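You operate a simulated robot arm through the tools that you are given. There is no shell and no other tool. Be economical: measure what you need, move in short steps, check, and stop when the job is done.

The job below is to be done with a simulated two-armed robot. You get a single attempt, and the scene is never put back.

TASK
Pick up the deep box with one hand, pass it to the other hand and put it on the top of the counter bench.

It is judged by the outcome, as a careful person would: the job done as asked, and still so three seconds after it is handed in. It fails if anything else is knocked over, pushed out of place, dropped, spilled or broken.

THE ROBOT
Two 7-joint arms with two-finger grippers on one trunk, on a base that drives. Base frame: it is fixed to the floor where the robot stands at the start and does not move with it; the origin is under the middle of the robot, x ahead of it, y to its left, z up; the surface under the hand at the start is at about z = 850. Units: mm, rad, N and s.
The left shoulder is at the start at [60, 123, 945], the right one opposite. With the tool pointing down near the work surface each hand reaches from about 360 to 800 mm from the robot's upright axis, wherever it stands, measured 20 degrees to its own side. Places, roughly: deep box (5x9x12 cm) [800, -200, 1600]; top of the counter bench [700, -1400, 800]. Payload 1.47 kg a hand.
The TCP of each hand is the grasp point between the finger pads, 16 mm short of the fingertips. In the tool frame z runs along the fingers and y along their closing line. The gripper opens to 87 mm. The gripper's body begins 55 mm behind the TCP.
Orientation is told as [roll, pitch, yaw] about the base's x, y, z axes, in that order, counted from this pose: with the fingers straight down and closing along the base's y, the tool's x points along the base's -x, its y along +y and its z along -z.

THE INTERFACE
- The arms move only by the tool play_rows. It takes "left_moves", "right_moves" or both (then of equal length, played together; a hand with none holds still); each is a list of rows, each a list of 7 numbers: the turn, a rotation vector about the tool's x, y, z in rad, then the shift along the tool's x, y, z in mm, then the gripper command, from -1 (shut) to 1 (fully open), values between in proportion. In form: [[rx, ry, rz, tx, ty, tz, gripper], ...]. A call has 1 to 10 rows; each row is the pose to reach, as a shift and turn from the pose commanded when the call began, along the tool's axes at that moment. Each row takes 0.2 s and may step no farther than 50 mm and 0.15 rad from the row before; otherwise, or with a gripper value out of range, the whole call is refused. A pose out of reach is approached as far as the arm can. The call stops where the force on the tool passes 40 N (or 10 N more than at its start, if that is more) or the arm is blocked; 0.2 s more then pass. The fingers move at their own pace (about 153 mm/s each) and stop on an object; they squeeze with about 28 N. The grip force told is the motor's: it shows also when the fingers shut on nothing. Time passes only in rows, and 0.2 s behind the last, so rows that repeat a pose let the fingers close. The reply holds the time, the measured pose of the TCP, the force on the tool along the base axes, the opening and the grip force, in the units named above and with some noise, with the torque about the TCP (base axes, N m) and any sound that the robot's microphone picked up.
- Cameras (640 x 400 px; columns grow to the right, rows downward): "scene" is now at [101.3, -16.4, 1540.8]; the picture's right is [-0.16, -0.99, 0.00], its down [-0.35, 0.06, -0.94] and it looks along [0.92, -0.15, -0.35] (base axes); focal length 273 px, centre (320, 200). "left" rides on the left gripper at [73, -12, -90] in its tool frame; the picture's right is [0.16, 0.99, 0.00], its down [-0.72, 0.12, -0.68] and it looks along [-0.67, 0.11, 0.73] (tool axes); focal length 247 px, centre (320, 200). "right" rides on the right gripper at [73, 12, -90] in its tool frame; the picture's right is [-0.16, 0.99, 0.00], its down [-0.72, -0.12, -0.68] and it looks along [-0.67, -0.11, 0.73] (tool axes); focal length 247 px, centre (320, 200). There is no depth. A picture from a camera that has moved, and an enlarged one, comes with that camera's place and axes in the base frame and with its lens.
- get_image(camera): a new picture of that camera. No time passes.
- move_column(by): slides the trunk up (or, below 0, down) by that many mm; the arms and the scene camera ride with it, the base frame stays. It gives what a move gives, with no picture.
- drive_base(legs): drives the robot by 1 to 6 legs, each [ahead, left, turn to the left] in mm, mm and rad, along the robot's own axes; the way and the turn of a leg run together, so that a leg with both is an arc; at most 1500 mm and 3.142 rad a leg. The arms and the cameras ride along, it lands a little off, and it stops where it bumps. It gives what a move gives.
- head_to(pan, tilt): turns the head with the scene camera to pan (to the left, within 2.094 rad either way) and tilt (down, from -0.506 to 1.204), counted from straight ahead of the robot. It gives what a move gives.
- enlarge(camera, box): a new picture of the part [left, top, right, bottom] of that camera's present view, enlarged. No time passes.
- sign_off(): hands the job in; it is judged then, once.

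Go step by step. Nothing tells you exact positions but the pictures and the camera data: compare them with the known pose of the tool, close in by small moves and look again before you grip or let go. The budget is 120 turns and 100 pictures, counting those below and the enlarged ones. Unless the task says otherwise, let go and move clear before handing in, and close with one line.

The tools are called after "Request:" by a JSON object that holds its "api" and its "payload". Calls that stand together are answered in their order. play_rows: Moves the arms, as the interface text tells. Its arguments: {"type":"object","properties":{"left_moves":{"type":"array","items":{"type":"array","items":{"type":"number"}}},"right_moves":{"type":"array","items":{"type":"array","items":{"type":"number"}}}},"required":[]} The other tools are called the same way: move_column (by) slides the trunk up or down; drive_base (legs) drives the base; head_to (pan, tilt) turns the head that bears the scene camera; get_image (camera) takes a picture; enlarge (camera, box) takes an enlarged picture of a part of a camera's view; sign_off () hands the job in.

At the start:

```text
clock: 0.0
left_position: [462.9, 40.6, 1150.2]
left_tcp_rot: [-0.001, 0.0, -0.002]
left_wrist_force: [-0.3, -0.8, -0.1]
left_ft_torque: [-0.01, 0.01, -0.01]
left_opening: 86.9
left_grip_force: 0.1
right_position: [498.0, -336.4, 999.5]
right_tcp_rot: [0.002, 0.0, -0.001]
right_wrist_force: [-0.5, 0.1, 0.1]
right_ft_torque: [0.03, -0.01, -0.01]
right_opening: 86.9
right_grip_force: 0.1
trunk travel left (down, up): [-100.0, 130.0]
robot x, y, heading: [2.3, -1.3, -0.0]
head pan, tilt: [-0.157, 0.361]
```

scene: 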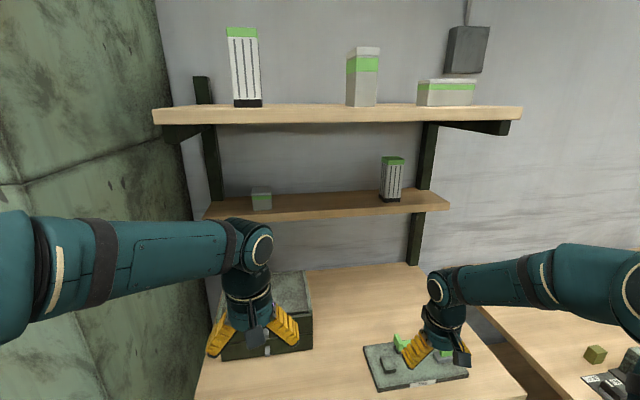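
right: 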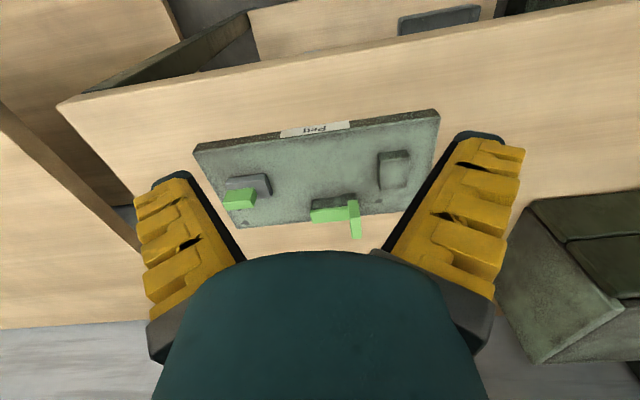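
left: 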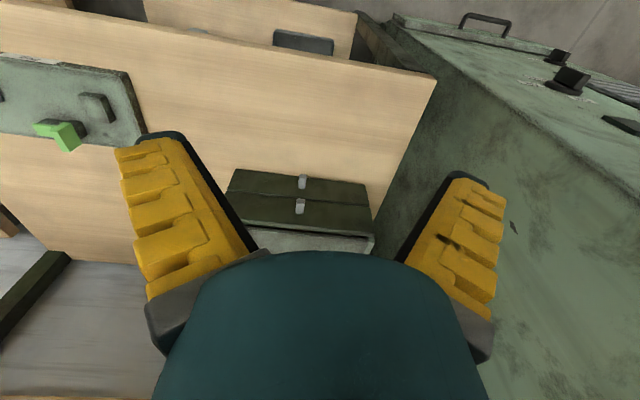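

The box at about (363, 76) on the upper shelf matches the rough place given for the deep box. I'll enlarge it and look for the counter too.

Request:
{"api": "enlarge", "payload": {"camera": "scene", "box": [300, 30, 460, 130]}}

Request:
{"api": "head_to", "payload": {"pan": -1.1, "tilt": 0.5}}

Request:
{"api": "get_image", "payload": {"camera": "scene"}}

```text
4.00 times, centred on (380, 80) of scene
camera zoom: at [101.3, -16.4, 1540.8], right [-0.16, -0.99, 0.0], down [-0.35, 0.06, -0.94], along [0.92, -0.15, -0.35], focal length 1092 px, centre (80, 680)
```

zoom: 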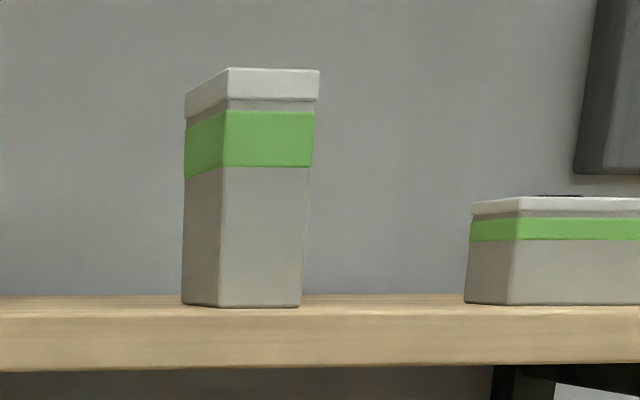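

```text
clock: 1.2
left_position: [462.7, 40.6, 1149.4]
left_tcp_rot: [0.001, -0.001, 0.002]
left_wrist_force: [0.5, -0.7, -1.0]
left_ft_torque: [-0.03, -0.02, 0.02]
left_opening: 86.9
left_grip_force: 0.0
right_position: [497.8, -337.2, 999.8]
right_tcp_rot: [0.001, 0.0, 0.001]
right_wrist_force: [-0.3, -0.2, 1.8]
right_ft_torque: [-0.01, 0.02, 0.02]
right_opening: 87.2
right_grip_force: 0.1
trunk travel left (down, up): [-100.0, 130.0]
robot x, y, heading: [-4.1, -0.2, 0.002]
head pan, tilt: [-1.1, 0.499]
```

```text
95 pictures are left
camera scene: at [50.8, -82.8, 1528.1], right [-0.89, -0.45, 0.0], down [-0.22, 0.43, -0.88], along [0.4, -0.78, -0.48], focal length 273 px, centre (320, 200)
```

scene: 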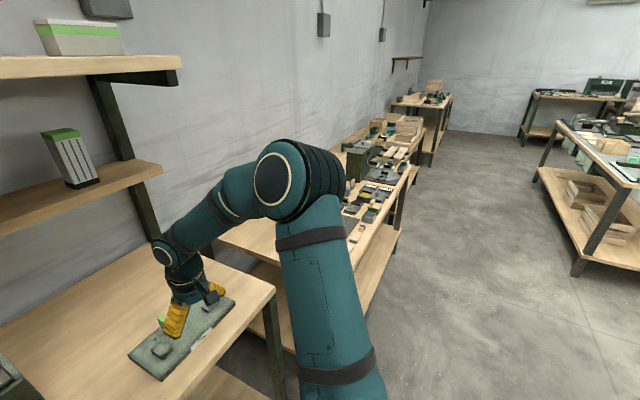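

The deep box stands square on the upper shelf at about x 732–822, y −244…−194, z 1520–1640. I'll take it low with the left hand held level, then pass it to the right hand from above. First I raise the trunk and shift the base to the right.

Request:
{"api": "move_column", "payload": {"by": 130}}

Request:
{"api": "drive_base", "payload": {"legs": [[0, -270, 0]]}}

Request:
{"api": "head_to", "payload": {"pan": 0.0, "tilt": 0.2}}

Request:
{"api": "get_image", "payload": {"camera": "scene"}}

```text
clock: 2.8
left_position: [462.8, 40.3, 1279.2]
left_tcp_rot: [0.001, 0.0, 0.0]
left_wrist_force: [-0.5, -0.1, 0.5]
left_ft_torque: [-0.02, -0.02, 0.01]
left_opening: 86.9
left_grip_force: 0.1
right_position: [497.3, -336.4, 1130.6]
right_tcp_rot: [0.0, 0.0, 0.001]
right_wrist_force: [-0.2, 0.2, 0.5]
right_ft_torque: [0.02, 0.0, -0.04]
right_opening: 86.9
right_grip_force: 0.1
trunk travel left (down, up): [-230.0, 0.0]
robot x, y, heading: [-2.4, -0.3, 0.0]
head pan, tilt: [-1.1, 0.499]
```

```text
clock: 5.8
left_position: [463.2, -228.3, 1279.3]
left_tcp_rot: [0.0, 0.0, 0.003]
left_wrist_force: [0.1, -0.1, -0.5]
left_ft_torque: [-0.03, 0.02, 0.02]
left_opening: 87.1
left_grip_force: 0.1
right_position: [498.6, -604.3, 1129.7]
right_tcp_rot: [0.002, 0.0, 0.002]
right_wrist_force: [-0.1, -0.6, -0.2]
right_ft_torque: [0.01, -0.01, 0.0]
right_opening: 86.9
right_grip_force: 0.1
trunk travel left (down, up): [-230.0, 0.0]
robot x, y, heading: [1.2, -265.7, 0.002]
head pan, tilt: [-1.1, 0.499]
```

```text
clock: 7.1
left_position: [463.3, -228.5, 1280.4]
left_tcp_rot: [0.0, -0.002, 0.001]
left_wrist_force: [-0.2, 0.0, 0.5]
left_ft_torque: [0.01, -0.01, -0.04]
left_opening: 87.1
left_grip_force: 0.1
right_position: [499.0, -604.7, 1129.7]
right_tcp_rot: [0.001, 0.0, 0.002]
right_wrist_force: [-0.1, 0.4, 0.8]
right_ft_torque: [0.0, -0.03, -0.01]
right_opening: 86.8
right_grip_force: 0.1
trunk travel left (down, up): [-230.0, 0.0]
robot x, y, heading: [0.6, -269.4, -0.0]
head pan, tilt: [0.0, 0.201]
```

```text
94 pictures are left
camera scene: at [102.8, -270.9, 1685.8], right [0.0, -1.0, 0.0], down [-0.2, 0.0, -0.98], along [0.98, 0.0, -0.2], focal length 273 px, centre (320, 200)
```

scene: 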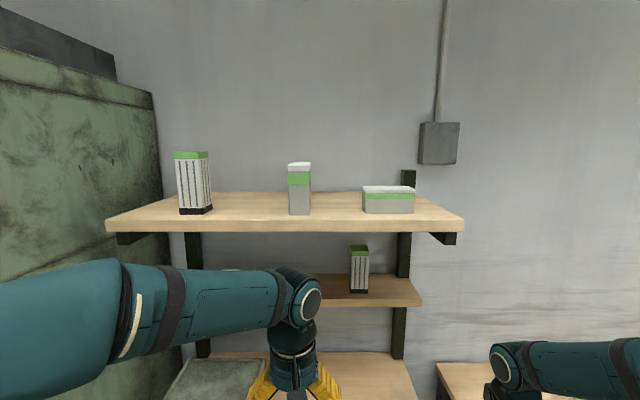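

Now there's a higher view of the box and of the shelf surface. I'll enlarge it to refine the position.

Request:
{"api": "enlarge", "payload": {"camera": "scene", "box": [250, 140, 378, 220]}}

```text
5.00 times, centred on (314, 180) of scene
camera zoom: at [102.8, -270.9, 1685.8], right [0.0, -1.0, 0.0], down [-0.2, 0.0, -0.98], along [0.98, 0.0, -0.2], focal length 1366 px, centre (350, 300)
```

zoom: 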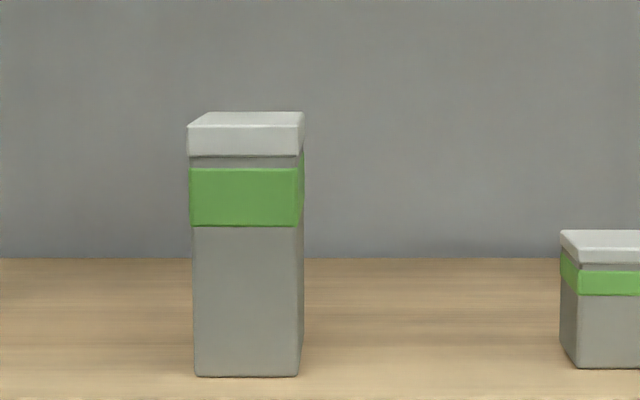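

The box centre is at about (784, −221, 1578), with the shelf surface at about 1518 and its front edge at x≈700. I'll raise the left hand in front of it and tilt the fingers forward to 20° below level.

Request:
{"api": "play_rows", "payload": {"left_moves": [[0, -0.122, 0, 0, 0, -28, 1], [0, -0.244, 0, 0, 0, -56, 1], [0, -0.366, 0, 0, 0, -84, 1], [0, -0.488, 0, 0, 0, -112, 1], [0, -0.61, 0, 0, 0, -140, 1], [0, -0.732, 0, 0, 0, -168, 1], [0, -0.854, 0, 0, 0, -196, 1], [0, -0.976, 0, 0, 0, -224, 1], [0, -1.098, 0, 0, 0, -252, 1], [0, -1.222, 0, 0, 0, -280, 1]]}}

Request:
{"api": "get_image", "payload": {"camera": "scene"}}

Request:
{"api": "get_image", "payload": {"camera": "left"}}

```text
clock: 9.3
left_position: [462.3, -228.2, 1563.1]
left_tcp_rot: [0.0, -1.226, 0.001]
left_wrist_force: [0.1, 0.1, 0.4]
left_ft_torque: [0.01, 0.01, 0.02]
left_opening: 87.0
left_grip_force: 0.2
right_position: [498.0, -604.4, 1129.8]
right_tcp_rot: [0.0, 0.001, 0.002]
right_wrist_force: [-0.6, -0.3, 0.5]
right_ft_torque: [0.02, 0.01, 0.02]
right_opening: 87.0
right_grip_force: 0.1
trunk travel left (down, up): [-230.0, 0.0]
robot x, y, heading: [-5.7, -269.1, 0.003]
head pan, tilt: [0.0, 0.201]
```

```text
92 pictures are left
camera scene: at [102.4, -270.8, 1685.8], right [0.0, -1.0, 0.0], down [-0.2, 0.0, -0.98], along [0.98, 0.0, -0.2], focal length 273 px, centre (320, 200)
```

scene: 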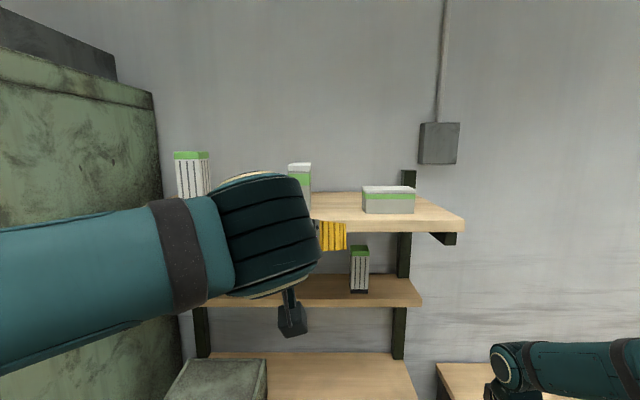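

```text
91 pictures are left
camera left: at [353.5, -241.4, 1523.8], right [-0.05, 0.99, -0.15], down [-0.39, 0.12, 0.91], along [0.92, 0.11, 0.38], focal length 247 px, centre (320, 200)
```

left: 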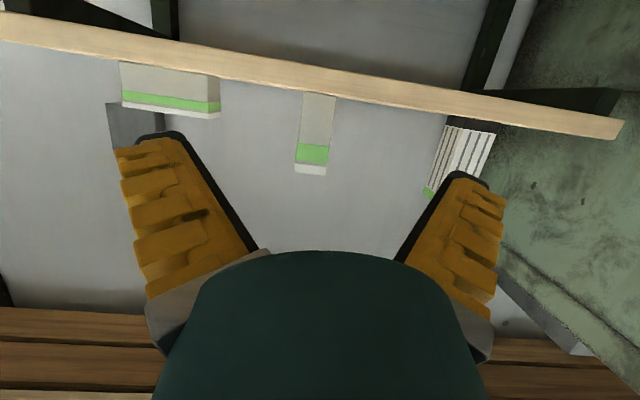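

The left camera shows the box a little to one side, centred between the fingers in perspective. I'll advance to just short of the box and check again.

Request:
{"api": "play_rows", "payload": {"left_moves": [[0, 0, 0, -15.5, 2, 42, 1], [0, 0, 0, -31, 4, 84, 1], [0, 0, 0, -46.5, 6, 126, 1], [0, 0, 0, -62, 7, 167, 1]]}}

Request:
{"api": "get_image", "payload": {"camera": "left"}}

Request:
{"api": "get_image", "payload": {"camera": "scene"}}

```text
clock: 10.3
left_position: [644.8, -221.6, 1561.5]
left_tcp_rot: [-0.001, -1.223, 0.002]
left_wrist_force: [0.3, 0.9, 0.0]
left_ft_torque: [0.03, -0.02, -0.03]
left_opening: 87.5
left_grip_force: 0.1
right_position: [501.1, -604.7, 1129.7]
right_tcp_rot: [0.0, 0.0, 0.003]
right_wrist_force: [0.1, 0.5, 0.4]
right_ft_torque: [-0.01, 0.0, 0.02]
right_opening: 87.0
right_grip_force: 0.0
trunk travel left (down, up): [-230.0, 0.0]
robot x, y, heading: [0.2, -268.3, 0.001]
head pan, tilt: [0.0, 0.201]
```

```text
90 pictures are left
camera left: at [536.3, -234.9, 1522.5], right [-0.06, 0.99, -0.15], down [-0.39, 0.12, 0.91], along [0.92, 0.11, 0.38], focal length 247 px, centre (320, 200)
```

left: 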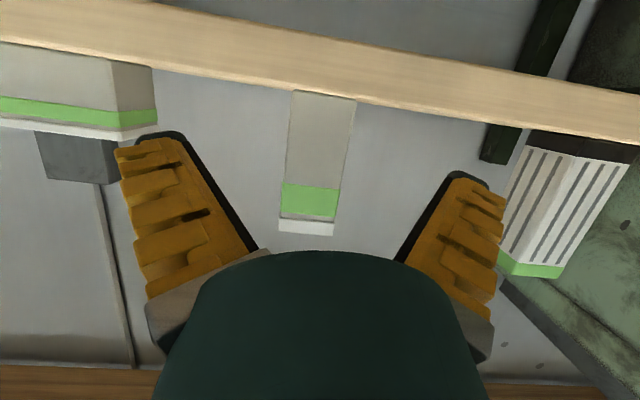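

```text
89 pictures are left
camera scene: at [104.8, -271.3, 1685.6], right [0.0, -1.0, 0.0], down [-0.2, 0.0, -0.98], along [0.98, 0.0, -0.2], focal length 273 px, centre (320, 200)
```

scene: 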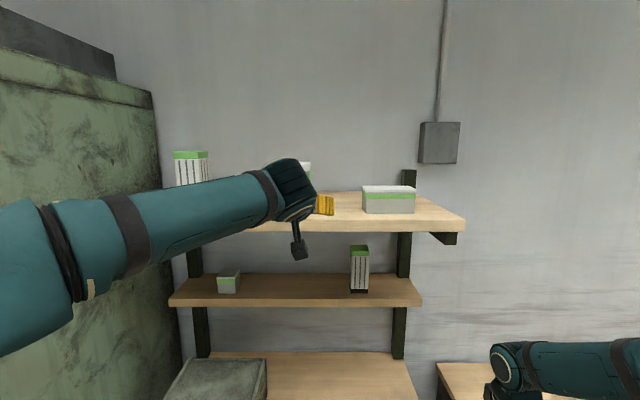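

The wrist view confirms the box at y≈−220 with its front face at x≈738. I'll move in over the box, fingers open.

Request:
{"api": "play_rows", "payload": {"left_moves": [[0, 0, 0, -9, 1, 31, 1], [0, 0, 0, -18, 1, 61, 1], [0, 0, 0, -26, 1, 92, 1], [0, 0, 0, -35, 1, 120, 1]]}}

Request:
{"api": "get_image", "payload": {"camera": "left"}}

Request:
{"api": "enlarge", "payload": {"camera": "scene", "box": [240, 130, 400, 230]}}

```text
clock: 11.3
left_position: [767.9, -221.4, 1553.6]
left_tcp_rot: [0.001, -1.223, -0.001]
left_wrist_force: [0.7, -0.8, 0.6]
left_ft_torque: [0.03, -0.01, -0.03]
left_opening: 87.2
left_grip_force: 0.0
right_position: [500.7, -606.0, 1130.0]
right_tcp_rot: [-0.001, 0.002, 0.002]
right_wrist_force: [-0.2, -0.2, -1.3]
right_ft_torque: [-0.05, 0.04, 0.0]
right_opening: 87.1
right_grip_force: 0.1
trunk travel left (down, up): [-230.0, 0.0]
robot x, y, heading: [-1.0, -271.2, 0.001]
head pan, tilt: [0.0, 0.201]
```

```text
88 pictures are left
camera left: at [658.4, -233.4, 1514.0], right [-0.06, 0.99, -0.15], down [-0.39, 0.11, 0.91], along [0.92, 0.11, 0.38], focal length 247 px, centre (320, 200)
```

left: 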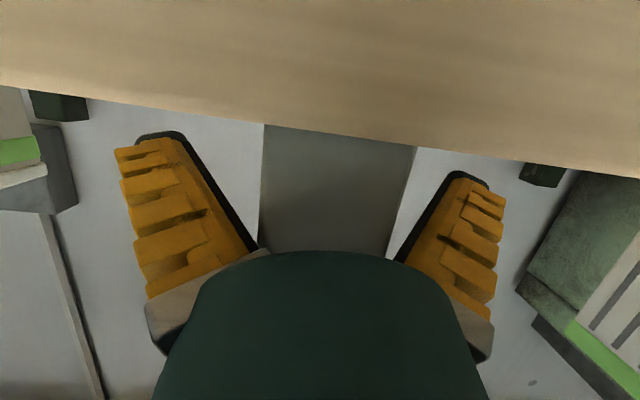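

```text
4.00 times, centred on (320, 180) of scene
camera zoom: at [104.5, -271.3, 1685.6], right [0.0, -1.0, 0.0], down [-0.2, 0.0, -0.98], along [0.98, 0.0, -0.2], focal length 1092 px, centre (320, 280)
```

zoom: 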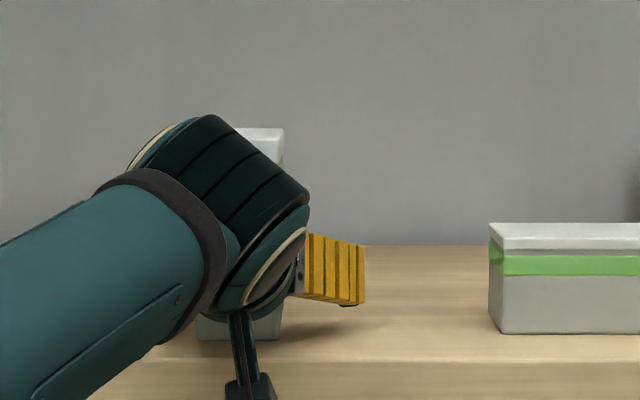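

The fingers straddle the box with room on both sides. I'm closing.

Request:
{"api": "play_rows", "payload": {"left_moves": [[0, 0, 0, 0, 0, 0, 0.3], [0, 0, 0, 0, 0, 0, -1], [0, 0, 0, 0, 0, 0, -1], [0, 0, 0, 0, 0, 0, -1]]}}

Request:
{"api": "get_image", "payload": {"camera": "left"}}

```text
clock: 12.3
left_position: [766.1, -220.1, 1553.5]
left_tcp_rot: [0.0, -1.222, 0.002]
left_wrist_force: [2.1, 1.7, 3.2]
left_ft_torque: [0.23, -0.25, -0.02]
left_opening: 51.9
left_grip_force: 28.2
right_position: [499.2, -605.0, 1129.8]
right_tcp_rot: [-0.001, -0.001, 0.003]
right_wrist_force: [-0.3, 0.4, -0.2]
right_ft_torque: [0.0, 0.01, 0.0]
right_opening: 86.8
right_grip_force: 0.2
trunk travel left (down, up): [-230.0, 0.0]
robot x, y, heading: [-0.9, -270.3, 0.001]
head pan, tilt: [0.0, 0.201]
```

```text
86 pictures are left
camera left: at [656.6, -232.8, 1515.2], right [-0.06, 0.99, -0.15], down [-0.39, 0.12, 0.91], along [0.92, 0.11, 0.38], focal length 247 px, centre (320, 200)
```

left: 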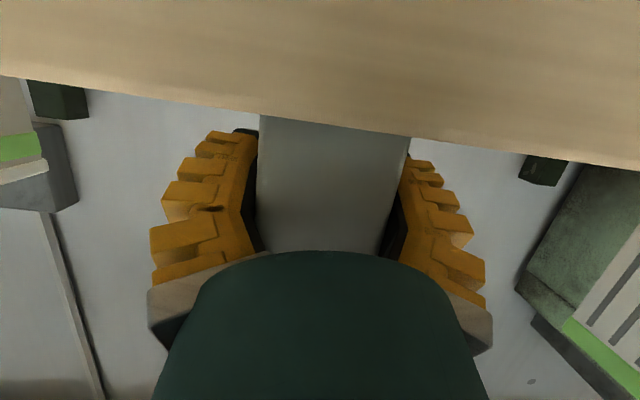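

It's gripped at an opening of about 52 mm. I'll lift straight up a little and check.

Request:
{"api": "play_rows", "payload": {"left_moves": [[0, 0, 0, -9, 0, -3, -1], [0, 0, 0, -28, 0, -10, -1], [0, 0, 0, -47, 0, -17, -1], [0, 0, 0, -56, 0, -20, -1]]}}

Request:
{"api": "get_image", "payload": {"camera": "left"}}

Request:
{"api": "get_image", "payload": {"camera": "scene"}}

```text
clock: 13.3
left_position: [766.2, -221.0, 1612.2]
left_tcp_rot: [0.001, -1.224, -0.002]
left_wrist_force: [0.5, 0.2, -3.2]
left_ft_torque: [0.01, 0.05, 0.03]
left_opening: 51.6
left_grip_force: 28.3
right_position: [500.9, -605.4, 1130.2]
right_tcp_rot: [0.0, -0.001, 0.001]
right_wrist_force: [-0.1, 0.4, -0.2]
right_ft_torque: [0.01, 0.02, 0.0]
right_opening: 86.9
right_grip_force: 0.1
trunk travel left (down, up): [-230.0, 0.0]
robot x, y, heading: [-1.4, -269.4, 0.003]
head pan, tilt: [0.0, 0.201]
```

```text
85 pictures are left
camera left: at [658.0, -233.9, 1573.6], right [-0.05, 0.99, -0.15], down [-0.39, 0.12, 0.91], along [0.92, 0.11, 0.38], focal length 247 px, centre (320, 200)
```

left: 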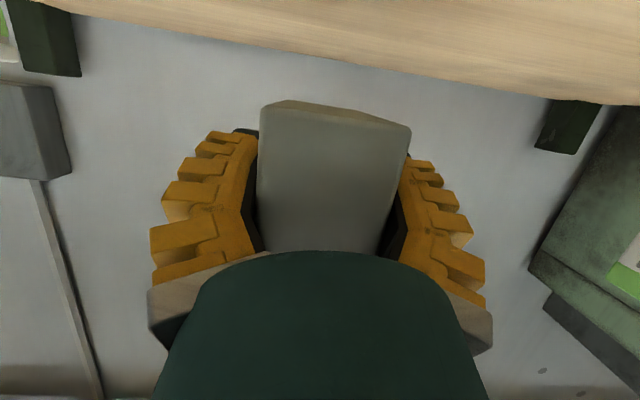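

```text
84 pictures are left
camera scene: at [103.4, -271.3, 1685.7], right [0.0, -1.0, 0.0], down [-0.2, 0.0, -0.98], along [0.98, 0.0, -0.2], focal length 273 px, centre (320, 200)
```

scene: 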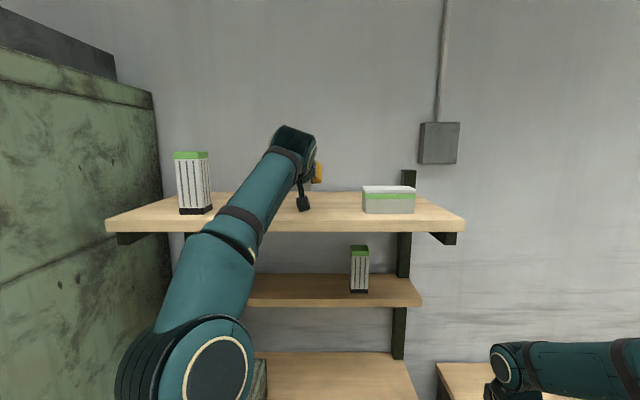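

The box is up and clear. I'll draw it back away from the shelf.

Request:
{"api": "play_rows", "payload": {"left_moves": [[0, 0, 0, 7, 0, -18, -1], [0, 0, 0, 20, 0, -54, -1], [0, 0, 0, 34, 0, -94, -1], [0, 0, 0, 48, 0, -134, -1], [0, 0, 0, 62, 0, -174, -1], [0, 0, 0, 77, 0, -214, -1], [0, 0, 0, 88, 0, -244, -1], [0, 0, 0, 92, 0, -254, -1]]}}

Request:
{"api": "get_image", "payload": {"camera": "scene"}}

```text
clock: 15.1
left_position: [496.4, -221.2, 1611.5]
left_tcp_rot: [0.002, -1.221, 0.002]
left_wrist_force: [1.4, -0.3, -3.2]
left_ft_torque: [0.05, 0.05, 0.02]
left_opening: 51.1
left_grip_force: 28.0
right_position: [498.8, -605.0, 1129.0]
right_tcp_rot: [-0.001, 0.001, 0.002]
right_wrist_force: [-0.5, 0.1, -0.9]
right_ft_torque: [-0.01, 0.02, -0.01]
right_opening: 87.0
right_grip_force: 0.0
trunk travel left (down, up): [-230.0, 0.0]
robot x, y, heading: [-0.1, -269.9, -0.003]
head pan, tilt: [0.0, 0.201]
```

```text
83 pictures are left
camera scene: at [103.0, -270.7, 1685.8], right [0.0, -1.0, 0.0], down [-0.2, 0.0, -0.98], along [0.98, 0.0, -0.2], focal length 273 px, centre (320, 200)
```

scene: 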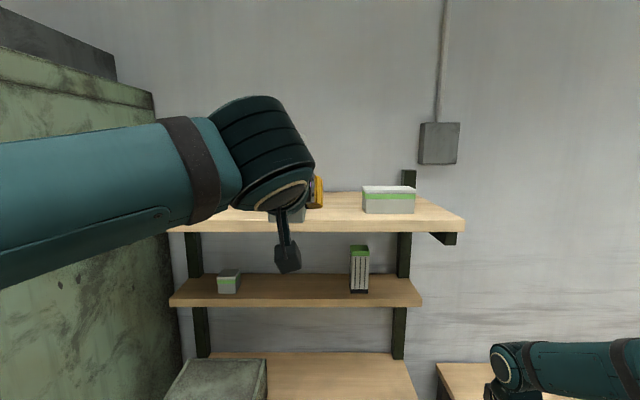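

Next I lower the box to a comfortable handover height in front of the robot.

Request:
{"api": "play_rows", "payload": {"left_moves": [[0, 0, 0, 20, -2, 7, -1], [0, 0, 0, 61, -6, 22, -1], [0, 0, 0, 105, -10, 38, -1], [0, 0, 0, 149, -14, 54, -1], [0, 0, 0, 193, -18, 70, -1], [0, 0, 0, 237, -22, 86, -1], [0, 0, 0, 281, -26, 102, -1], [0, 0, 0, 315, -29, 114, -1], [0, 0, 0, 329, -30, 119, -1]]}}

Request:
{"api": "head_to", "payload": {"pan": 0.0, "tilt": 0.7}}

Request:
{"api": "get_image", "payload": {"camera": "scene"}}

Request:
{"api": "get_image", "payload": {"camera": "left"}}

```text
clock: 17.1
left_position: [496.5, -249.0, 1263.7]
left_tcp_rot: [-0.004, -1.222, 0.007]
left_wrist_force: [-0.3, 0.0, -2.0]
left_ft_torque: [-0.05, 0.01, -0.04]
left_opening: 50.8
left_grip_force: 28.5
right_position: [499.2, -606.1, 1130.5]
right_tcp_rot: [0.0, -0.002, 0.001]
right_wrist_force: [0.1, 0.1, 0.6]
right_ft_torque: [0.0, 0.0, 0.04]
right_opening: 86.9
right_grip_force: 0.1
trunk travel left (down, up): [-230.0, 0.0]
robot x, y, heading: [-2.3, -269.6, -0.001]
head pan, tilt: [0.0, 0.201]
```

```text
clock: 18.0
left_position: [495.5, -249.4, 1263.6]
left_tcp_rot: [0.001, -1.221, 0.002]
left_wrist_force: [0.3, 0.1, -3.1]
left_ft_torque: [0.02, 0.05, -0.03]
left_opening: 51.0
left_grip_force: 28.0
right_position: [499.7, -604.9, 1130.8]
right_tcp_rot: [0.0, 0.001, 0.0]
right_wrist_force: [-0.7, 0.0, 0.2]
right_ft_torque: [-0.03, -0.04, 0.0]
right_opening: 87.0
right_grip_force: 0.0
trunk travel left (down, up): [-230.0, 0.0]
robot x, y, heading: [-4.1, -271.2, 0.0]
head pan, tilt: [0.0, 0.7]
```

```text
82 pictures are left
camera scene: at [94.8, -270.9, 1640.4], right [0.0, -1.0, 0.0], down [-0.64, 0.0, -0.77], along [0.77, 0.0, -0.64], focal length 273 px, centre (320, 200)
```

scene: 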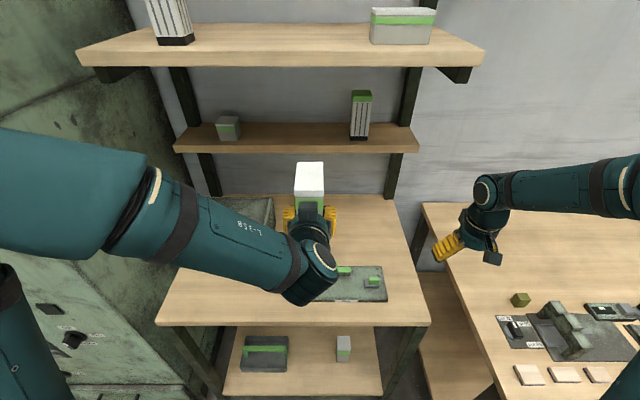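

```text
81 pictures are left
camera left: at [387.1, -261.7, 1225.4], right [-0.06, 0.99, -0.15], down [-0.39, 0.12, 0.91], along [0.92, 0.11, 0.38], focal length 247 px, centre (320, 200)
```

left: 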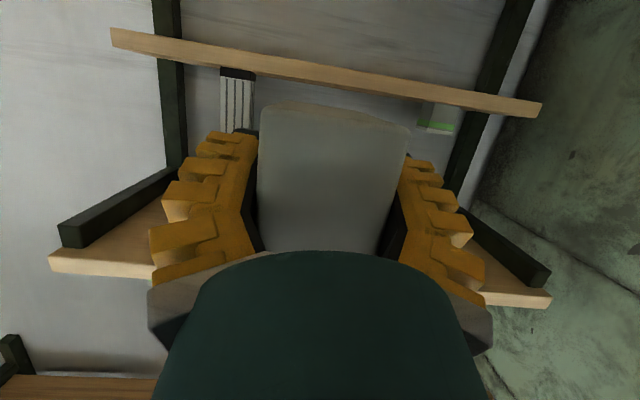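

The box now sits at about (511, −249) with its top at about 1348. I'll raise the right hand, then bring it over from the right.

Request:
{"api": "play_rows", "payload": {"right_moves": [[0, 0, 0, -2, 0, -45, 1], [0, 0, 0, -4, 0, -90, 1], [0, 0, 0, -6, 0, -135, 1], [0, 0, 0, -8, 0, -180, 1], [0, 0, 0, -10, 0, -225, 1], [0, 0, 0, -12, 0, -270, 1], [0, 0, 0, -15, 0, -310, 1]]}}

Request:
{"api": "play_rows", "payload": {"right_moves": [[0, 0, 0, 0, 45, 0, 1], [0, 0, 0, 0, 90, 0, 1], [0, 0, 0, 0, 135, 0, 1], [0, 0, 0, 0, 180, 0, 1], [0, 0, 0, 0, 220, 0, 1], [0, 0, 0, 0, 250, 0, 1]]}}

Request:
{"api": "get_image", "payload": {"camera": "scene"}}

Request:
{"api": "get_image", "payload": {"camera": "right"}}

```text
clock: 19.6
left_position: [497.6, -248.4, 1262.9]
left_tcp_rot: [0.0, -1.222, 0.002]
left_wrist_force: [-0.2, 0.3, -2.6]
left_ft_torque: [0.02, 0.08, -0.01]
left_opening: 50.6
left_grip_force: 28.2
right_position: [513.7, -604.8, 1441.0]
right_tcp_rot: [0.0, 0.003, 0.002]
right_wrist_force: [-1.0, 0.5, 0.0]
right_ft_torque: [0.01, -0.02, 0.0]
right_opening: 86.9
right_grip_force: 0.0
trunk travel left (down, up): [-230.0, 0.0]
robot x, y, heading: [-2.3, -268.7, -0.001]
head pan, tilt: [0.0, 0.7]
```

```text
clock: 21.0
left_position: [495.8, -248.3, 1265.1]
left_tcp_rot: [-0.003, -1.22, 0.003]
left_wrist_force: [0.2, 1.3, -2.5]
left_ft_torque: [-0.02, 0.05, -0.01]
left_opening: 50.3
left_grip_force: 28.3
right_position: [512.8, -353.9, 1439.6]
right_tcp_rot: [-0.001, 0.002, 0.003]
right_wrist_force: [-0.2, 0.8, -0.5]
right_ft_torque: [-0.02, 0.02, 0.0]
right_opening: 87.1
right_grip_force: 0.1
trunk travel left (down, up): [-230.0, 0.0]
robot x, y, heading: [-0.1, -269.3, 0.001]
head pan, tilt: [0.0, 0.7]
```

```text
80 pictures are left
camera scene: at [94.8, -269.9, 1640.4], right [0.0, -1.0, 0.0], down [-0.64, 0.0, -0.76], along [0.76, 0.0, -0.64], focal length 273 px, centre (320, 200)
```

scene: 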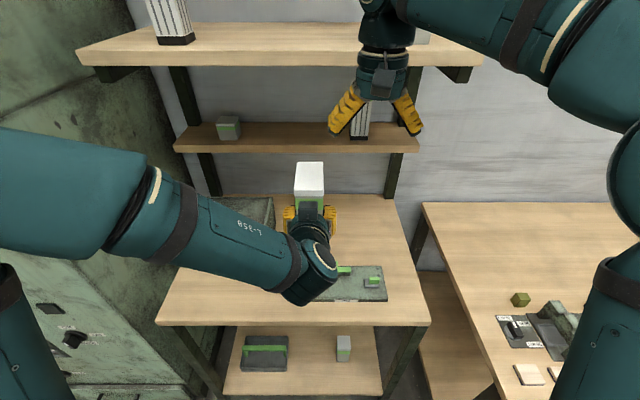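

```text
79 pictures are left
camera right: at [439.6, -343.6, 1529.9], right [0.16, 0.99, 0.0], down [0.72, -0.11, 0.68], along [0.67, -0.11, -0.73], focal length 247 px, centre (320, 200)
```

right: 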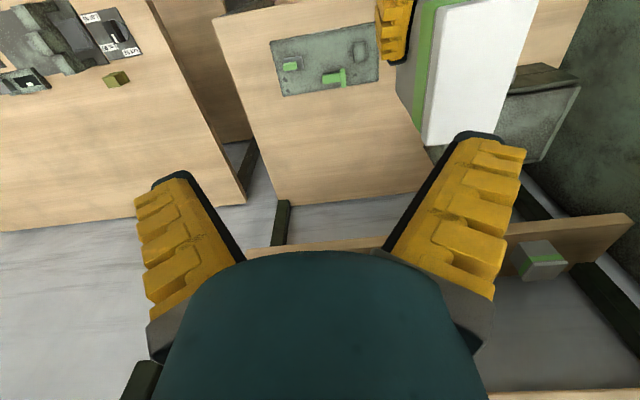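

There's clearance overhead, so I'll move the right hand over the box.

Request:
{"api": "play_rows", "payload": {"right_moves": [[0, 0, 0, 0, 40, 0, 1], [0, 0, 0, 0, 80, 0, 1], [0, 0, 0, 0, 105, 0, 1]]}}

Request:
{"api": "get_image", "payload": {"camera": "right"}}

Request:
{"api": "get_image", "payload": {"camera": "scene"}}

```text
clock: 21.8
left_position: [496.8, -248.2, 1263.2]
left_tcp_rot: [-0.003, -1.222, 0.004]
left_wrist_force: [-0.4, 0.1, -3.3]
left_ft_torque: [-0.02, 0.04, 0.0]
left_opening: 50.6
left_grip_force: 28.3
right_position: [514.0, -249.5, 1441.4]
right_tcp_rot: [0.0, 0.001, 0.003]
right_wrist_force: [-0.4, 0.3, 0.7]
right_ft_torque: [0.04, -0.03, 0.0]
right_opening: 87.0
right_grip_force: 0.0
trunk travel left (down, up): [-230.0, 0.0]
robot x, y, heading: [-0.8, -269.0, 0.001]
head pan, tilt: [0.0, 0.7]
```

```text
78 pictures are left
camera right: at [440.9, -238.7, 1530.7], right [0.16, 0.99, 0.0], down [0.72, -0.11, 0.68], along [0.67, -0.11, -0.73], focal length 247 px, centre (320, 200)
```

right: 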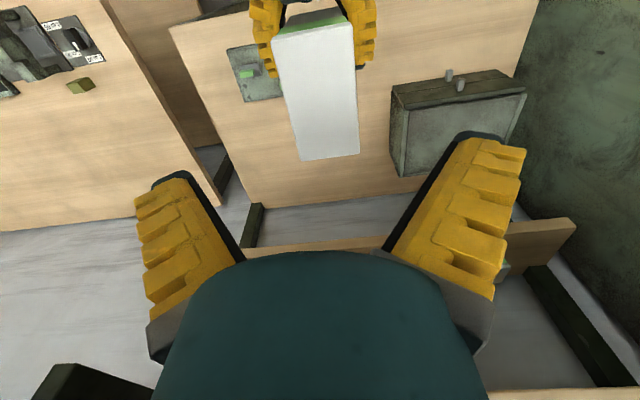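

```text
77 pictures are left
camera scene: at [95.0, -270.0, 1640.3], right [0.0, -1.0, 0.0], down [-0.64, 0.0, -0.76], along [0.76, 0.0, -0.64], focal length 273 px, centre (320, 200)
```

scene: 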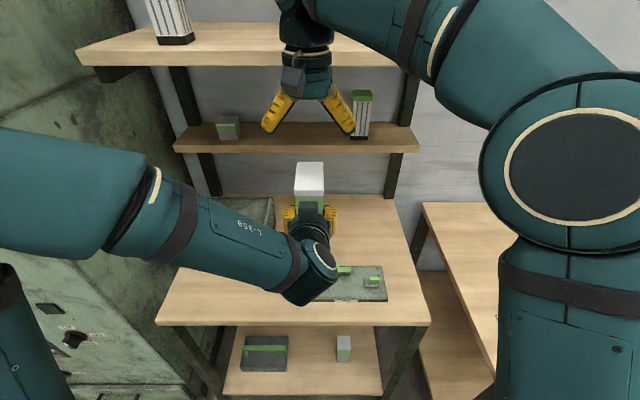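

The box top lies centred under the right hand, x 465–560 and y≈−249. I'll go down in stages.

Request:
{"api": "play_rows", "payload": {"right_moves": [[0, 0, 0, 0, 0, 30, 1], [0, 0, 0, 0, 0, 55, 1], [0, 0, 0, 0, 0, 75, 1]]}}

Request:
{"api": "get_image", "payload": {"camera": "right"}}

Request:
{"api": "enlarge", "payload": {"camera": "scene", "box": [220, 80, 412, 200]}}

```text
clock: 22.6
left_position: [496.2, -248.4, 1263.0]
left_tcp_rot: [0.001, -1.221, 0.002]
left_wrist_force: [-0.3, 0.6, -2.4]
left_ft_torque: [0.02, 0.08, 0.02]
left_opening: 50.4
left_grip_force: 28.3
right_position: [512.3, -249.9, 1365.3]
right_tcp_rot: [-0.002, -0.002, 0.002]
right_wrist_force: [-0.3, 0.2, -0.6]
right_ft_torque: [-0.03, -0.01, -0.04]
right_opening: 87.0
right_grip_force: 0.0
trunk travel left (down, up): [-230.0, 0.0]
robot x, y, heading: [-0.5, -267.8, 0.005]
head pan, tilt: [0.0, 0.7]
```

```text
76 pictures are left
camera right: at [441.3, -239.0, 1453.8], right [0.16, 0.99, 0.0], down [0.72, -0.11, 0.68], along [0.67, -0.11, -0.73], focal length 247 px, centre (320, 200)
```

right: 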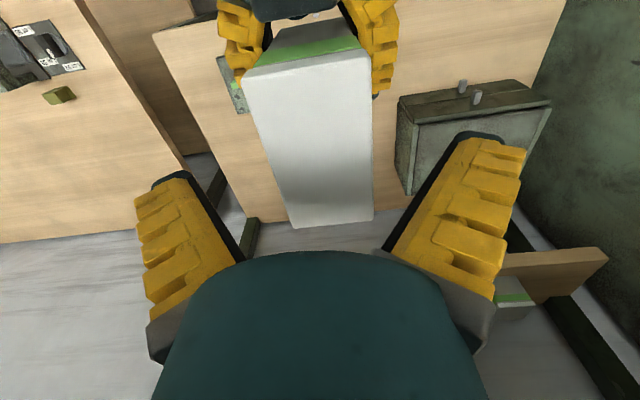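

```text
3.33 times, centred on (316, 140) of scene
camera zoom: at [94.9, -271.0, 1640.4], right [0.0, -1.0, 0.0], down [-0.64, 0.0, -0.76], along [0.76, 0.0, -0.64], focal length 910 px, centre (333, 400)
```

zoom: 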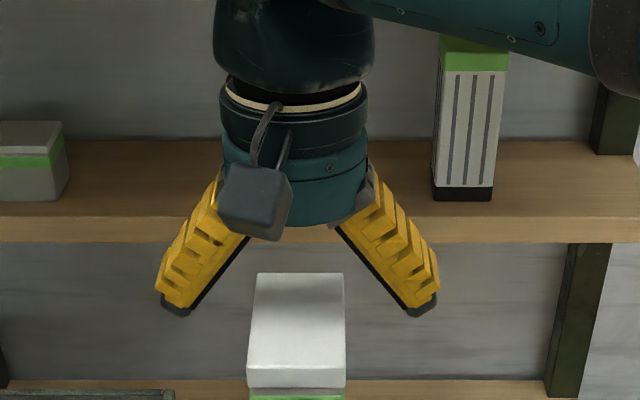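

The alignment looks right, so I'll descend the rest of the way.

Request:
{"api": "play_rows", "payload": {"right_moves": [[0, 0, 0, 0, 0, 20, 1], [0, 0, 0, 0, 0, 42, 1], [0, 0, 0, 0, 0, 42, 1]]}}

Request:
{"api": "get_image", "payload": {"camera": "right"}}

Request:
{"api": "enlarge", "payload": {"camera": "scene", "box": [220, 100, 412, 220]}}

```text
clock: 23.4
left_position: [496.1, -249.2, 1264.2]
left_tcp_rot: [-0.001, -1.221, 0.003]
left_wrist_force: [0.5, -0.9, -3.5]
left_ft_torque: [-0.01, 0.05, 0.02]
left_opening: 50.5
left_grip_force: 28.0
right_position: [513.7, -250.5, 1322.7]
right_tcp_rot: [0.0, 0.0, 0.002]
right_wrist_force: [1.2, 0.5, 0.3]
right_ft_torque: [-0.02, 0.0, -0.01]
right_opening: 87.2
right_grip_force: 0.1
trunk travel left (down, up): [-230.0, 0.0]
robot x, y, heading: [-0.2, -267.0, 0.007]
head pan, tilt: [0.0, 0.7]
```

```text
74 pictures are left
camera right: at [441.2, -239.0, 1411.2], right [0.16, 0.99, 0.0], down [0.72, -0.11, 0.68], along [0.67, -0.11, -0.73], focal length 247 px, centre (320, 200)
```

right: 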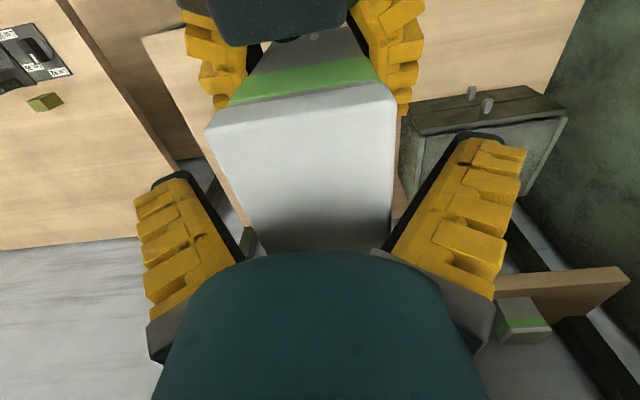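

```text
3.33 times, centred on (316, 160) of scene
camera zoom: at [94.6, -270.9, 1640.4], right [0.0, -1.0, 0.0], down [-0.64, 0.0, -0.76], along [0.76, 0.0, -0.64], focal length 910 px, centre (333, 333)
```

zoom: 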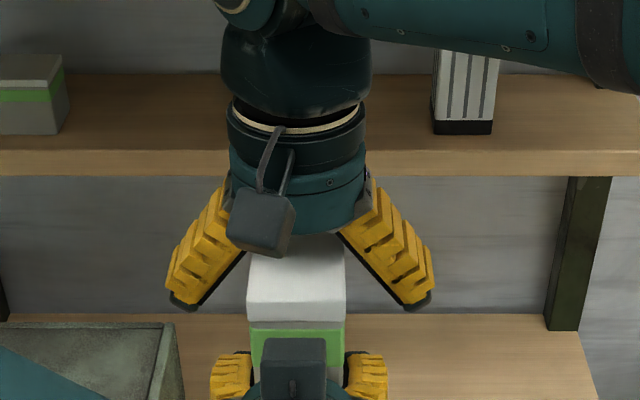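

The fingers are clear of the left hand. I'll go 15 mm deeper and 15 mm forward to reach below the lid, then close.

Request:
{"api": "play_rows", "payload": {"right_moves": [[0, 0, 0, -14, 0, 0, 1], [0, 0, 0, -14, 0, 14, 1], [0, 0, 0, -14, 0, 14, 0.3], [0, 0, 0, -14, 0, 14, -1], [0, 0, 0, -14, 0, 14, -1], [0, 0, 0, -14, 0, 14, -1]]}}

Request:
{"api": "get_image", "payload": {"camera": "right"}}

Request:
{"api": "enlarge", "payload": {"camera": "scene", "box": [220, 100, 412, 220]}}

```text
clock: 24.8
left_position: [494.8, -249.8, 1261.0]
left_tcp_rot: [0.004, -1.215, -0.003]
left_wrist_force: [-3.5, -8.7, -30.7]
left_ft_torque: [0.11, -0.32, 0.01]
left_opening: 50.5
left_grip_force: 28.4
right_position: [528.8, -249.2, 1309.0]
right_tcp_rot: [0.003, -0.003, 0.001]
right_wrist_force: [2.8, 8.0, 28.7]
right_ft_torque: [0.26, 1.12, -0.28]
right_opening: 54.2
right_grip_force: 27.6
trunk travel left (down, up): [-230.0, 0.0]
robot x, y, heading: [1.2, -269.4, 0.003]
head pan, tilt: [0.0, 0.7]
```

```text
72 pictures are left
camera right: at [454.6, -238.7, 1398.3], right [0.16, 0.99, 0.0], down [0.72, -0.12, 0.68], along [0.67, -0.1, -0.73], focal length 247 px, centre (320, 200)
```

right: 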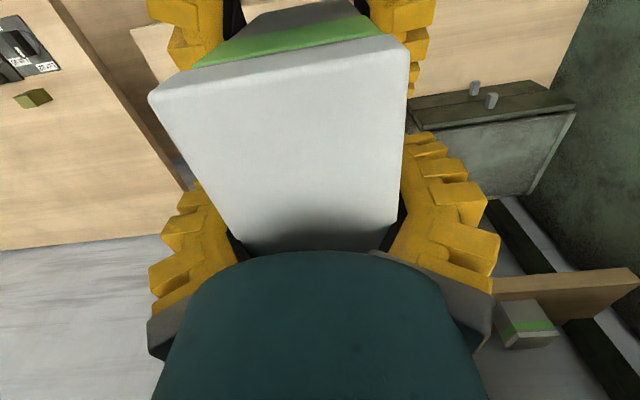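

```text
3.33 times, centred on (316, 160) of scene
camera zoom: at [94.8, -270.8, 1640.4], right [0.0, -1.0, 0.0], down [-0.64, 0.0, -0.76], along [0.76, 0.0, -0.64], focal length 910 px, centre (333, 333)
```

zoom: 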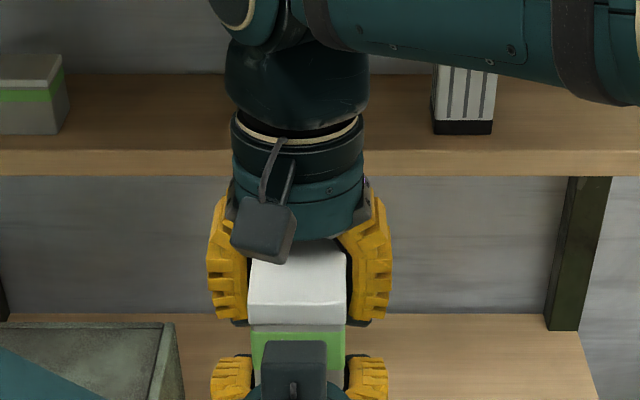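

The right hand holds the box at an opening of 54 mm, but the two hands are pushing against each other vertically. I'll ease the right hand up slightly before the left lets go.

Request:
{"api": "play_rows", "payload": {"right_moves": [[0, 0, 0, 0, 0, -1.5, -1], [0, 0, 0, 0, 0, -1.5, -1]]}}

```text
clock: 25.4
left_position: [495.7, -248.7, 1264.0]
left_tcp_rot: [-0.001, -1.219, 0.0]
left_wrist_force: [-6.5, -8.5, -22.8]
left_ft_torque: [0.11, 0.17, -0.03]
left_opening: 50.5
left_grip_force: 27.9
right_position: [528.6, -249.2, 1310.7]
right_tcp_rot: [0.001, -0.001, 0.001]
right_wrist_force: [6.2, 9.0, 20.0]
right_ft_torque: [0.34, 0.25, -0.21]
right_opening: 54.0
right_grip_force: 27.8
trunk travel left (down, up): [-230.0, 0.0]
robot x, y, heading: [-3.5, -271.1, 0.003]
head pan, tilt: [0.0, 0.7]
```

Request:
{"api": "play_rows", "payload": {"right_moves": [[0, 0, 0, 0, 0, -2, -1], [0, 0, 0, 0, 0, -4, -1], [0, 0, 0, 0, 0, -4, -1]]}}

```text
clock: 26.2
left_position: [496.8, -249.3, 1264.2]
left_tcp_rot: [-0.002, -1.226, 0.002]
left_wrist_force: [-13.9, -11.2, -2.0]
left_ft_torque: [0.54, -0.66, -0.06]
left_opening: 50.2
left_grip_force: 28.1
right_position: [528.0, -249.7, 1313.9]
right_tcp_rot: [-0.002, 0.002, 0.001]
right_wrist_force: [14.5, 11.0, -1.1]
right_ft_torque: [0.04, 0.03, -0.29]
right_opening: 49.9
right_grip_force: 28.1
trunk travel left (down, up): [-230.0, 0.0]
robot x, y, heading: [0.5, -268.2, 0.004]
head pan, tilt: [0.0, 0.7]
```

The vertical load is gone, but the right opening dropped from 54 to 50 mm. I'll look before letting go.

Request:
{"api": "get_image", "payload": {"camera": "right"}}

Request:
{"api": "enlarge", "payload": {"camera": "scene", "box": [268, 130, 364, 190]}}

Request:
{"api": "get_image", "payload": {"camera": "left"}}

```text
70 pictures are left
camera right: at [455.0, -239.0, 1402.7], right [0.16, 0.99, 0.0], down [0.72, -0.11, 0.68], along [0.67, -0.11, -0.73], focal length 247 px, centre (320, 200)
```

right: 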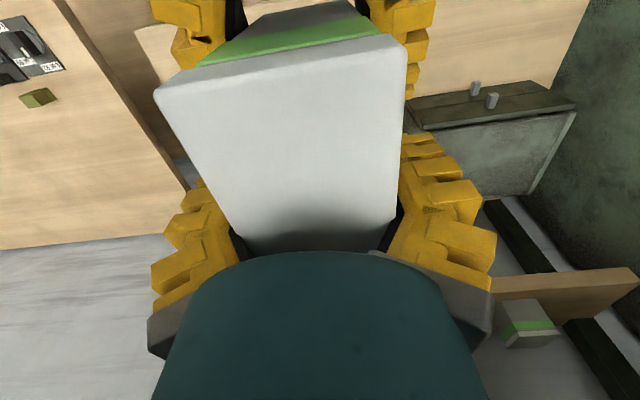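

```text
6.67 times, centred on (316, 160) of scene
camera zoom: at [94.8, -270.9, 1640.4], right [0.0, -1.0, 0.0], down [-0.64, 0.0, -0.76], along [0.76, 0.0, -0.64], focal length 1821 px, centre (347, 467)
```

zoom: 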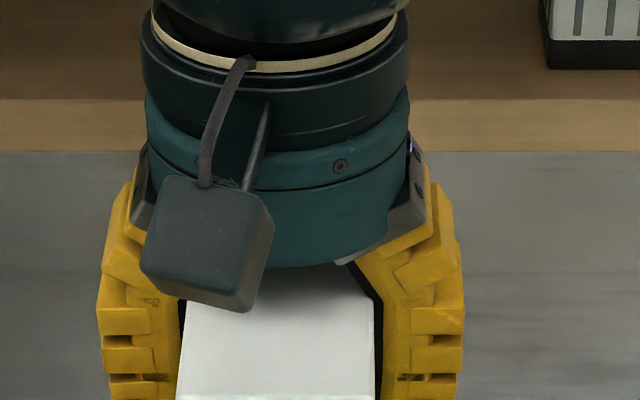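

```text
68 pictures are left
camera left: at [387.3, -262.3, 1226.4], right [-0.05, 0.99, -0.15], down [-0.4, 0.12, 0.91], along [0.92, 0.11, 0.38], focal length 247 px, centre (320, 200)
```

left: 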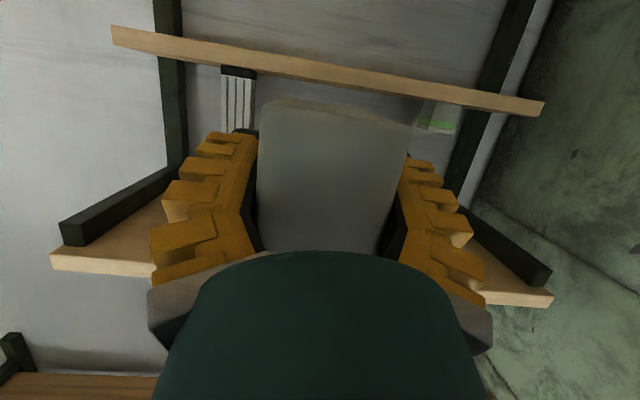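

The fingers now sit flush around the upper part of the box, and both grips read 28 N. I'm opening the left hand while the right holds.

Request:
{"api": "play_rows", "payload": {"left_moves": [[0, 0, 0, 0, 0, 0, 0.4], [0, 0, 0, 0, 0, 0, 1], [0, 0, 0, 0, 0, 0, 1]]}}

Request:
{"api": "get_image", "payload": {"camera": "left"}}

```text
clock: 27.0
left_position: [497.7, -248.3, 1264.4]
left_tcp_rot: [0.0, -1.221, 0.003]
left_wrist_force: [-0.6, 0.2, 0.3]
left_ft_torque: [0.0, 0.01, 0.0]
left_opening: 87.1
left_grip_force: 0.1
right_position: [528.0, -249.9, 1314.8]
right_tcp_rot: [0.001, 0.0, 0.001]
right_wrist_force: [0.4, -0.1, -2.5]
right_ft_torque: [-0.02, -0.08, 0.01]
right_opening: 48.5
right_grip_force: 28.2
trunk travel left (down, up): [-230.0, 0.0]
robot x, y, heading: [-1.8, -267.7, 0.002]
head pan, tilt: [0.0, 0.7]
```

```text
67 pictures are left
camera left: at [387.4, -261.5, 1225.4], right [-0.06, 0.99, -0.15], down [-0.39, 0.11, 0.91], along [0.92, 0.11, 0.38], focal length 247 px, centre (320, 200)
```

left: 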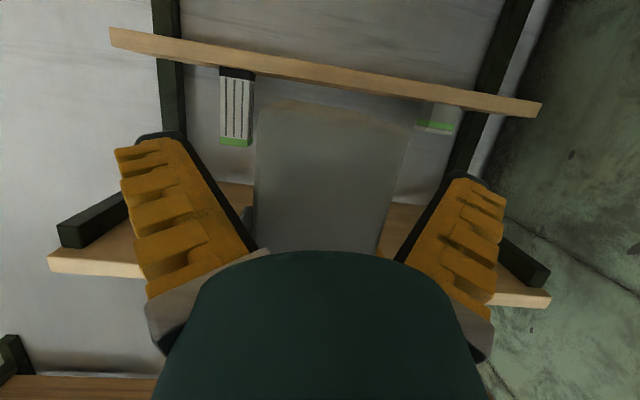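

The right hand carries the box alone (−2.5 N). I'm pulling the left hand straight back and down, clear of it.

Request:
{"api": "play_rows", "payload": {"left_moves": [[0, 0, 0, 12, 0, -25, 1], [0, 0, 0, 30, 0, -60, 1], [0, 0, 0, 50, 0, -95, 1], [0, 0, 0, 75, 15, -110, 1], [0, 0, 0, 100, 50, -115, 1], [0, 0, 0, 125, 90, -115, 1], [0, 0, 0, 150, 130, -115, 1]]}}

Request:
{"api": "get_image", "payload": {"camera": "scene"}}

Request:
{"api": "get_image", "payload": {"camera": "left"}}

```text
clock: 28.6
left_position: [488.4, -206.0, 1186.0]
left_tcp_rot: [-0.004, -1.22, 0.007]
left_wrist_force: [0.4, 0.7, 0.4]
left_ft_torque: [-0.01, -0.02, -0.03]
left_opening: 86.9
left_grip_force: 0.1
left hand out of reach, approached as far as the arm can: row 2, 3, 4, 5, 6, 7
right_position: [528.6, -249.1, 1312.1]
right_tcp_rot: [-0.004, 0.002, 0.002]
right_wrist_force: [-0.4, 0.5, -3.6]
right_ft_torque: [-0.01, -0.05, 0.0]
right_opening: 48.6
right_grip_force: 28.5
trunk travel left (down, up): [-230.0, 0.0]
robot x, y, heading: [-1.9, -268.8, -0.0]
head pan, tilt: [0.0, 0.7]
```

```text
66 pictures are left
camera scene: at [97.2, -268.9, 1640.1], right [0.0, -1.0, 0.0], down [-0.65, 0.0, -0.76], along [0.76, 0.0, -0.65], focal length 273 px, centre (320, 200)
```

scene: 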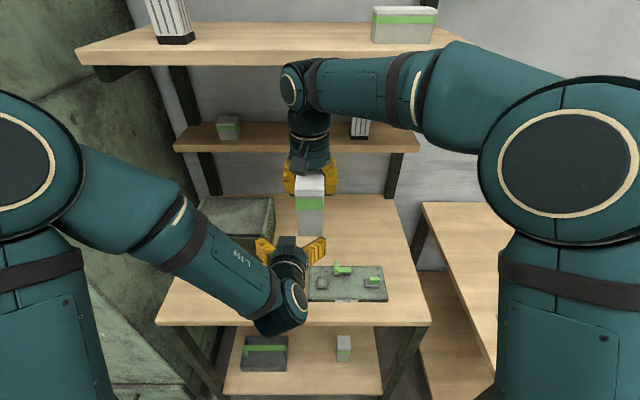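

```text
65 pictures are left
camera left: at [379.3, -219.0, 1147.8], right [-0.06, 0.99, -0.15], down [-0.39, 0.12, 0.91], along [0.92, 0.11, 0.38], focal length 247 px, centre (320, 200)
```

left: 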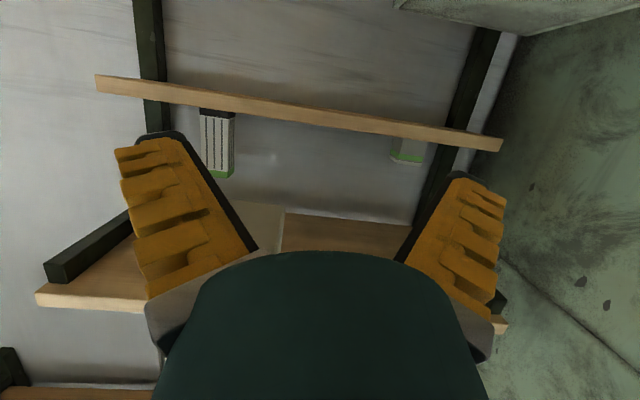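

The left hand has dropped below and clear. The box hangs straight in the right hand, so I'll raise it and move it to the right.

Request:
{"api": "play_rows", "payload": {"right_moves": [[0, 0, 0, 0, 0, -30, -1], [0, 0, 0, 0, 0, -65, -1], [0, 0, 0, 0, -35, -75, -1], [0, 0, 0, 0, -75, -75, -1], [0, 0, 0, 0, -115, -75, -1], [0, 0, 0, 0, -155, -75, -1], [0, 0, 0, 0, -195, -75, -1], [0, 0, 0, 0, -220, -75, -1]]}}

Request:
{"api": "play_rows", "payload": {"left_moves": [[0, 0.12, 0, 0, 15, 0, 1], [0, 0.24, 0, 0, 30, 0, 1], [0, 0.36, 0, 0, 45, 0, 1], [0, 0.48, 0, 0, 60, 0, 1], [0, 0.6, 0, 0, 75, 0, 1], [0, 0.72, 0, 0, 90, 0, 1], [0, 0.84, 0, 0, 105, 0, 1], [0, 0.96, 0, 0, 120, 0, 1], [0, 1.09, 0, 0, 135, 0, 1], [0, 1.22, 0, 0, 150, 0, 1]]}}

Request:
{"api": "get_image", "payload": {"camera": "scene"}}

Request:
{"api": "get_image", "payload": {"camera": "right"}}

```text
clock: 30.4
left_position: [486.7, -207.6, 1186.9]
left_tcp_rot: [0.002, -1.221, 0.0]
left_wrist_force: [0.2, 0.1, -0.7]
left_ft_torque: [0.06, 0.04, 0.0]
left_opening: 86.8
left_grip_force: 0.1
right_position: [529.5, -470.9, 1389.1]
right_tcp_rot: [0.0, 0.0, 0.003]
right_wrist_force: [-1.2, -0.6, -2.2]
right_ft_torque: [0.03, -0.04, -0.01]
right_opening: 48.3
right_grip_force: 27.7
trunk travel left (down, up): [-230.0, 0.0]
robot x, y, heading: [-2.3, -270.9, 0.003]
head pan, tilt: [0.0, 0.7]
```

```text
clock: 32.6
left_position: [493.0, -63.2, 1189.5]
left_tcp_rot: [-0.003, 0.0, -0.001]
left_wrist_force: [-0.6, 0.7, -0.3]
left_ft_torque: [-0.05, 0.0, -0.02]
left_opening: 86.9
left_grip_force: 0.2
right_position: [529.7, -469.3, 1390.4]
right_tcp_rot: [0.0, -0.001, 0.002]
right_wrist_force: [0.0, 0.5, -3.3]
right_ft_torque: [-0.02, -0.04, 0.03]
right_opening: 48.6
right_grip_force: 28.1
trunk travel left (down, up): [-230.0, 0.0]
robot x, y, heading: [-0.6, -272.5, 0.001]
head pan, tilt: [0.0, 0.7]
```

```text
64 pictures are left
camera scene: at [95.7, -270.6, 1640.3], right [0.0, -1.0, 0.0], down [-0.64, 0.0, -0.76], along [0.76, 0.0, -0.64], focal length 273 px, centre (320, 200)
```

scene: 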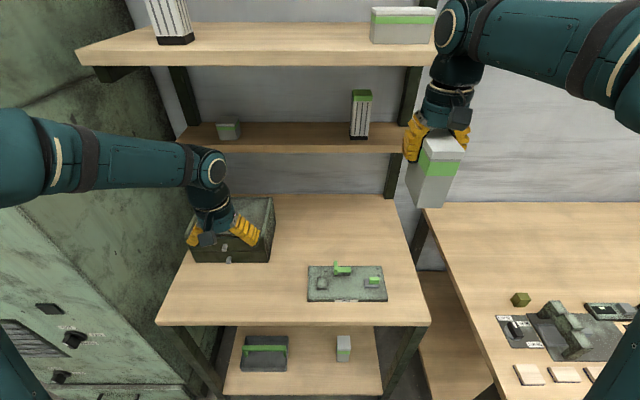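

```text
63 pictures are left
camera right: at [457.5, -458.1, 1478.4], right [0.16, 0.99, 0.0], down [0.72, -0.11, 0.68], along [0.67, -0.11, -0.73], focal length 247 px, centre (320, 200)
```

right: 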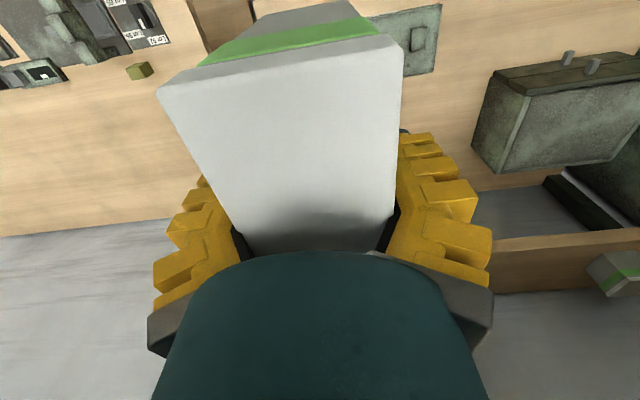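

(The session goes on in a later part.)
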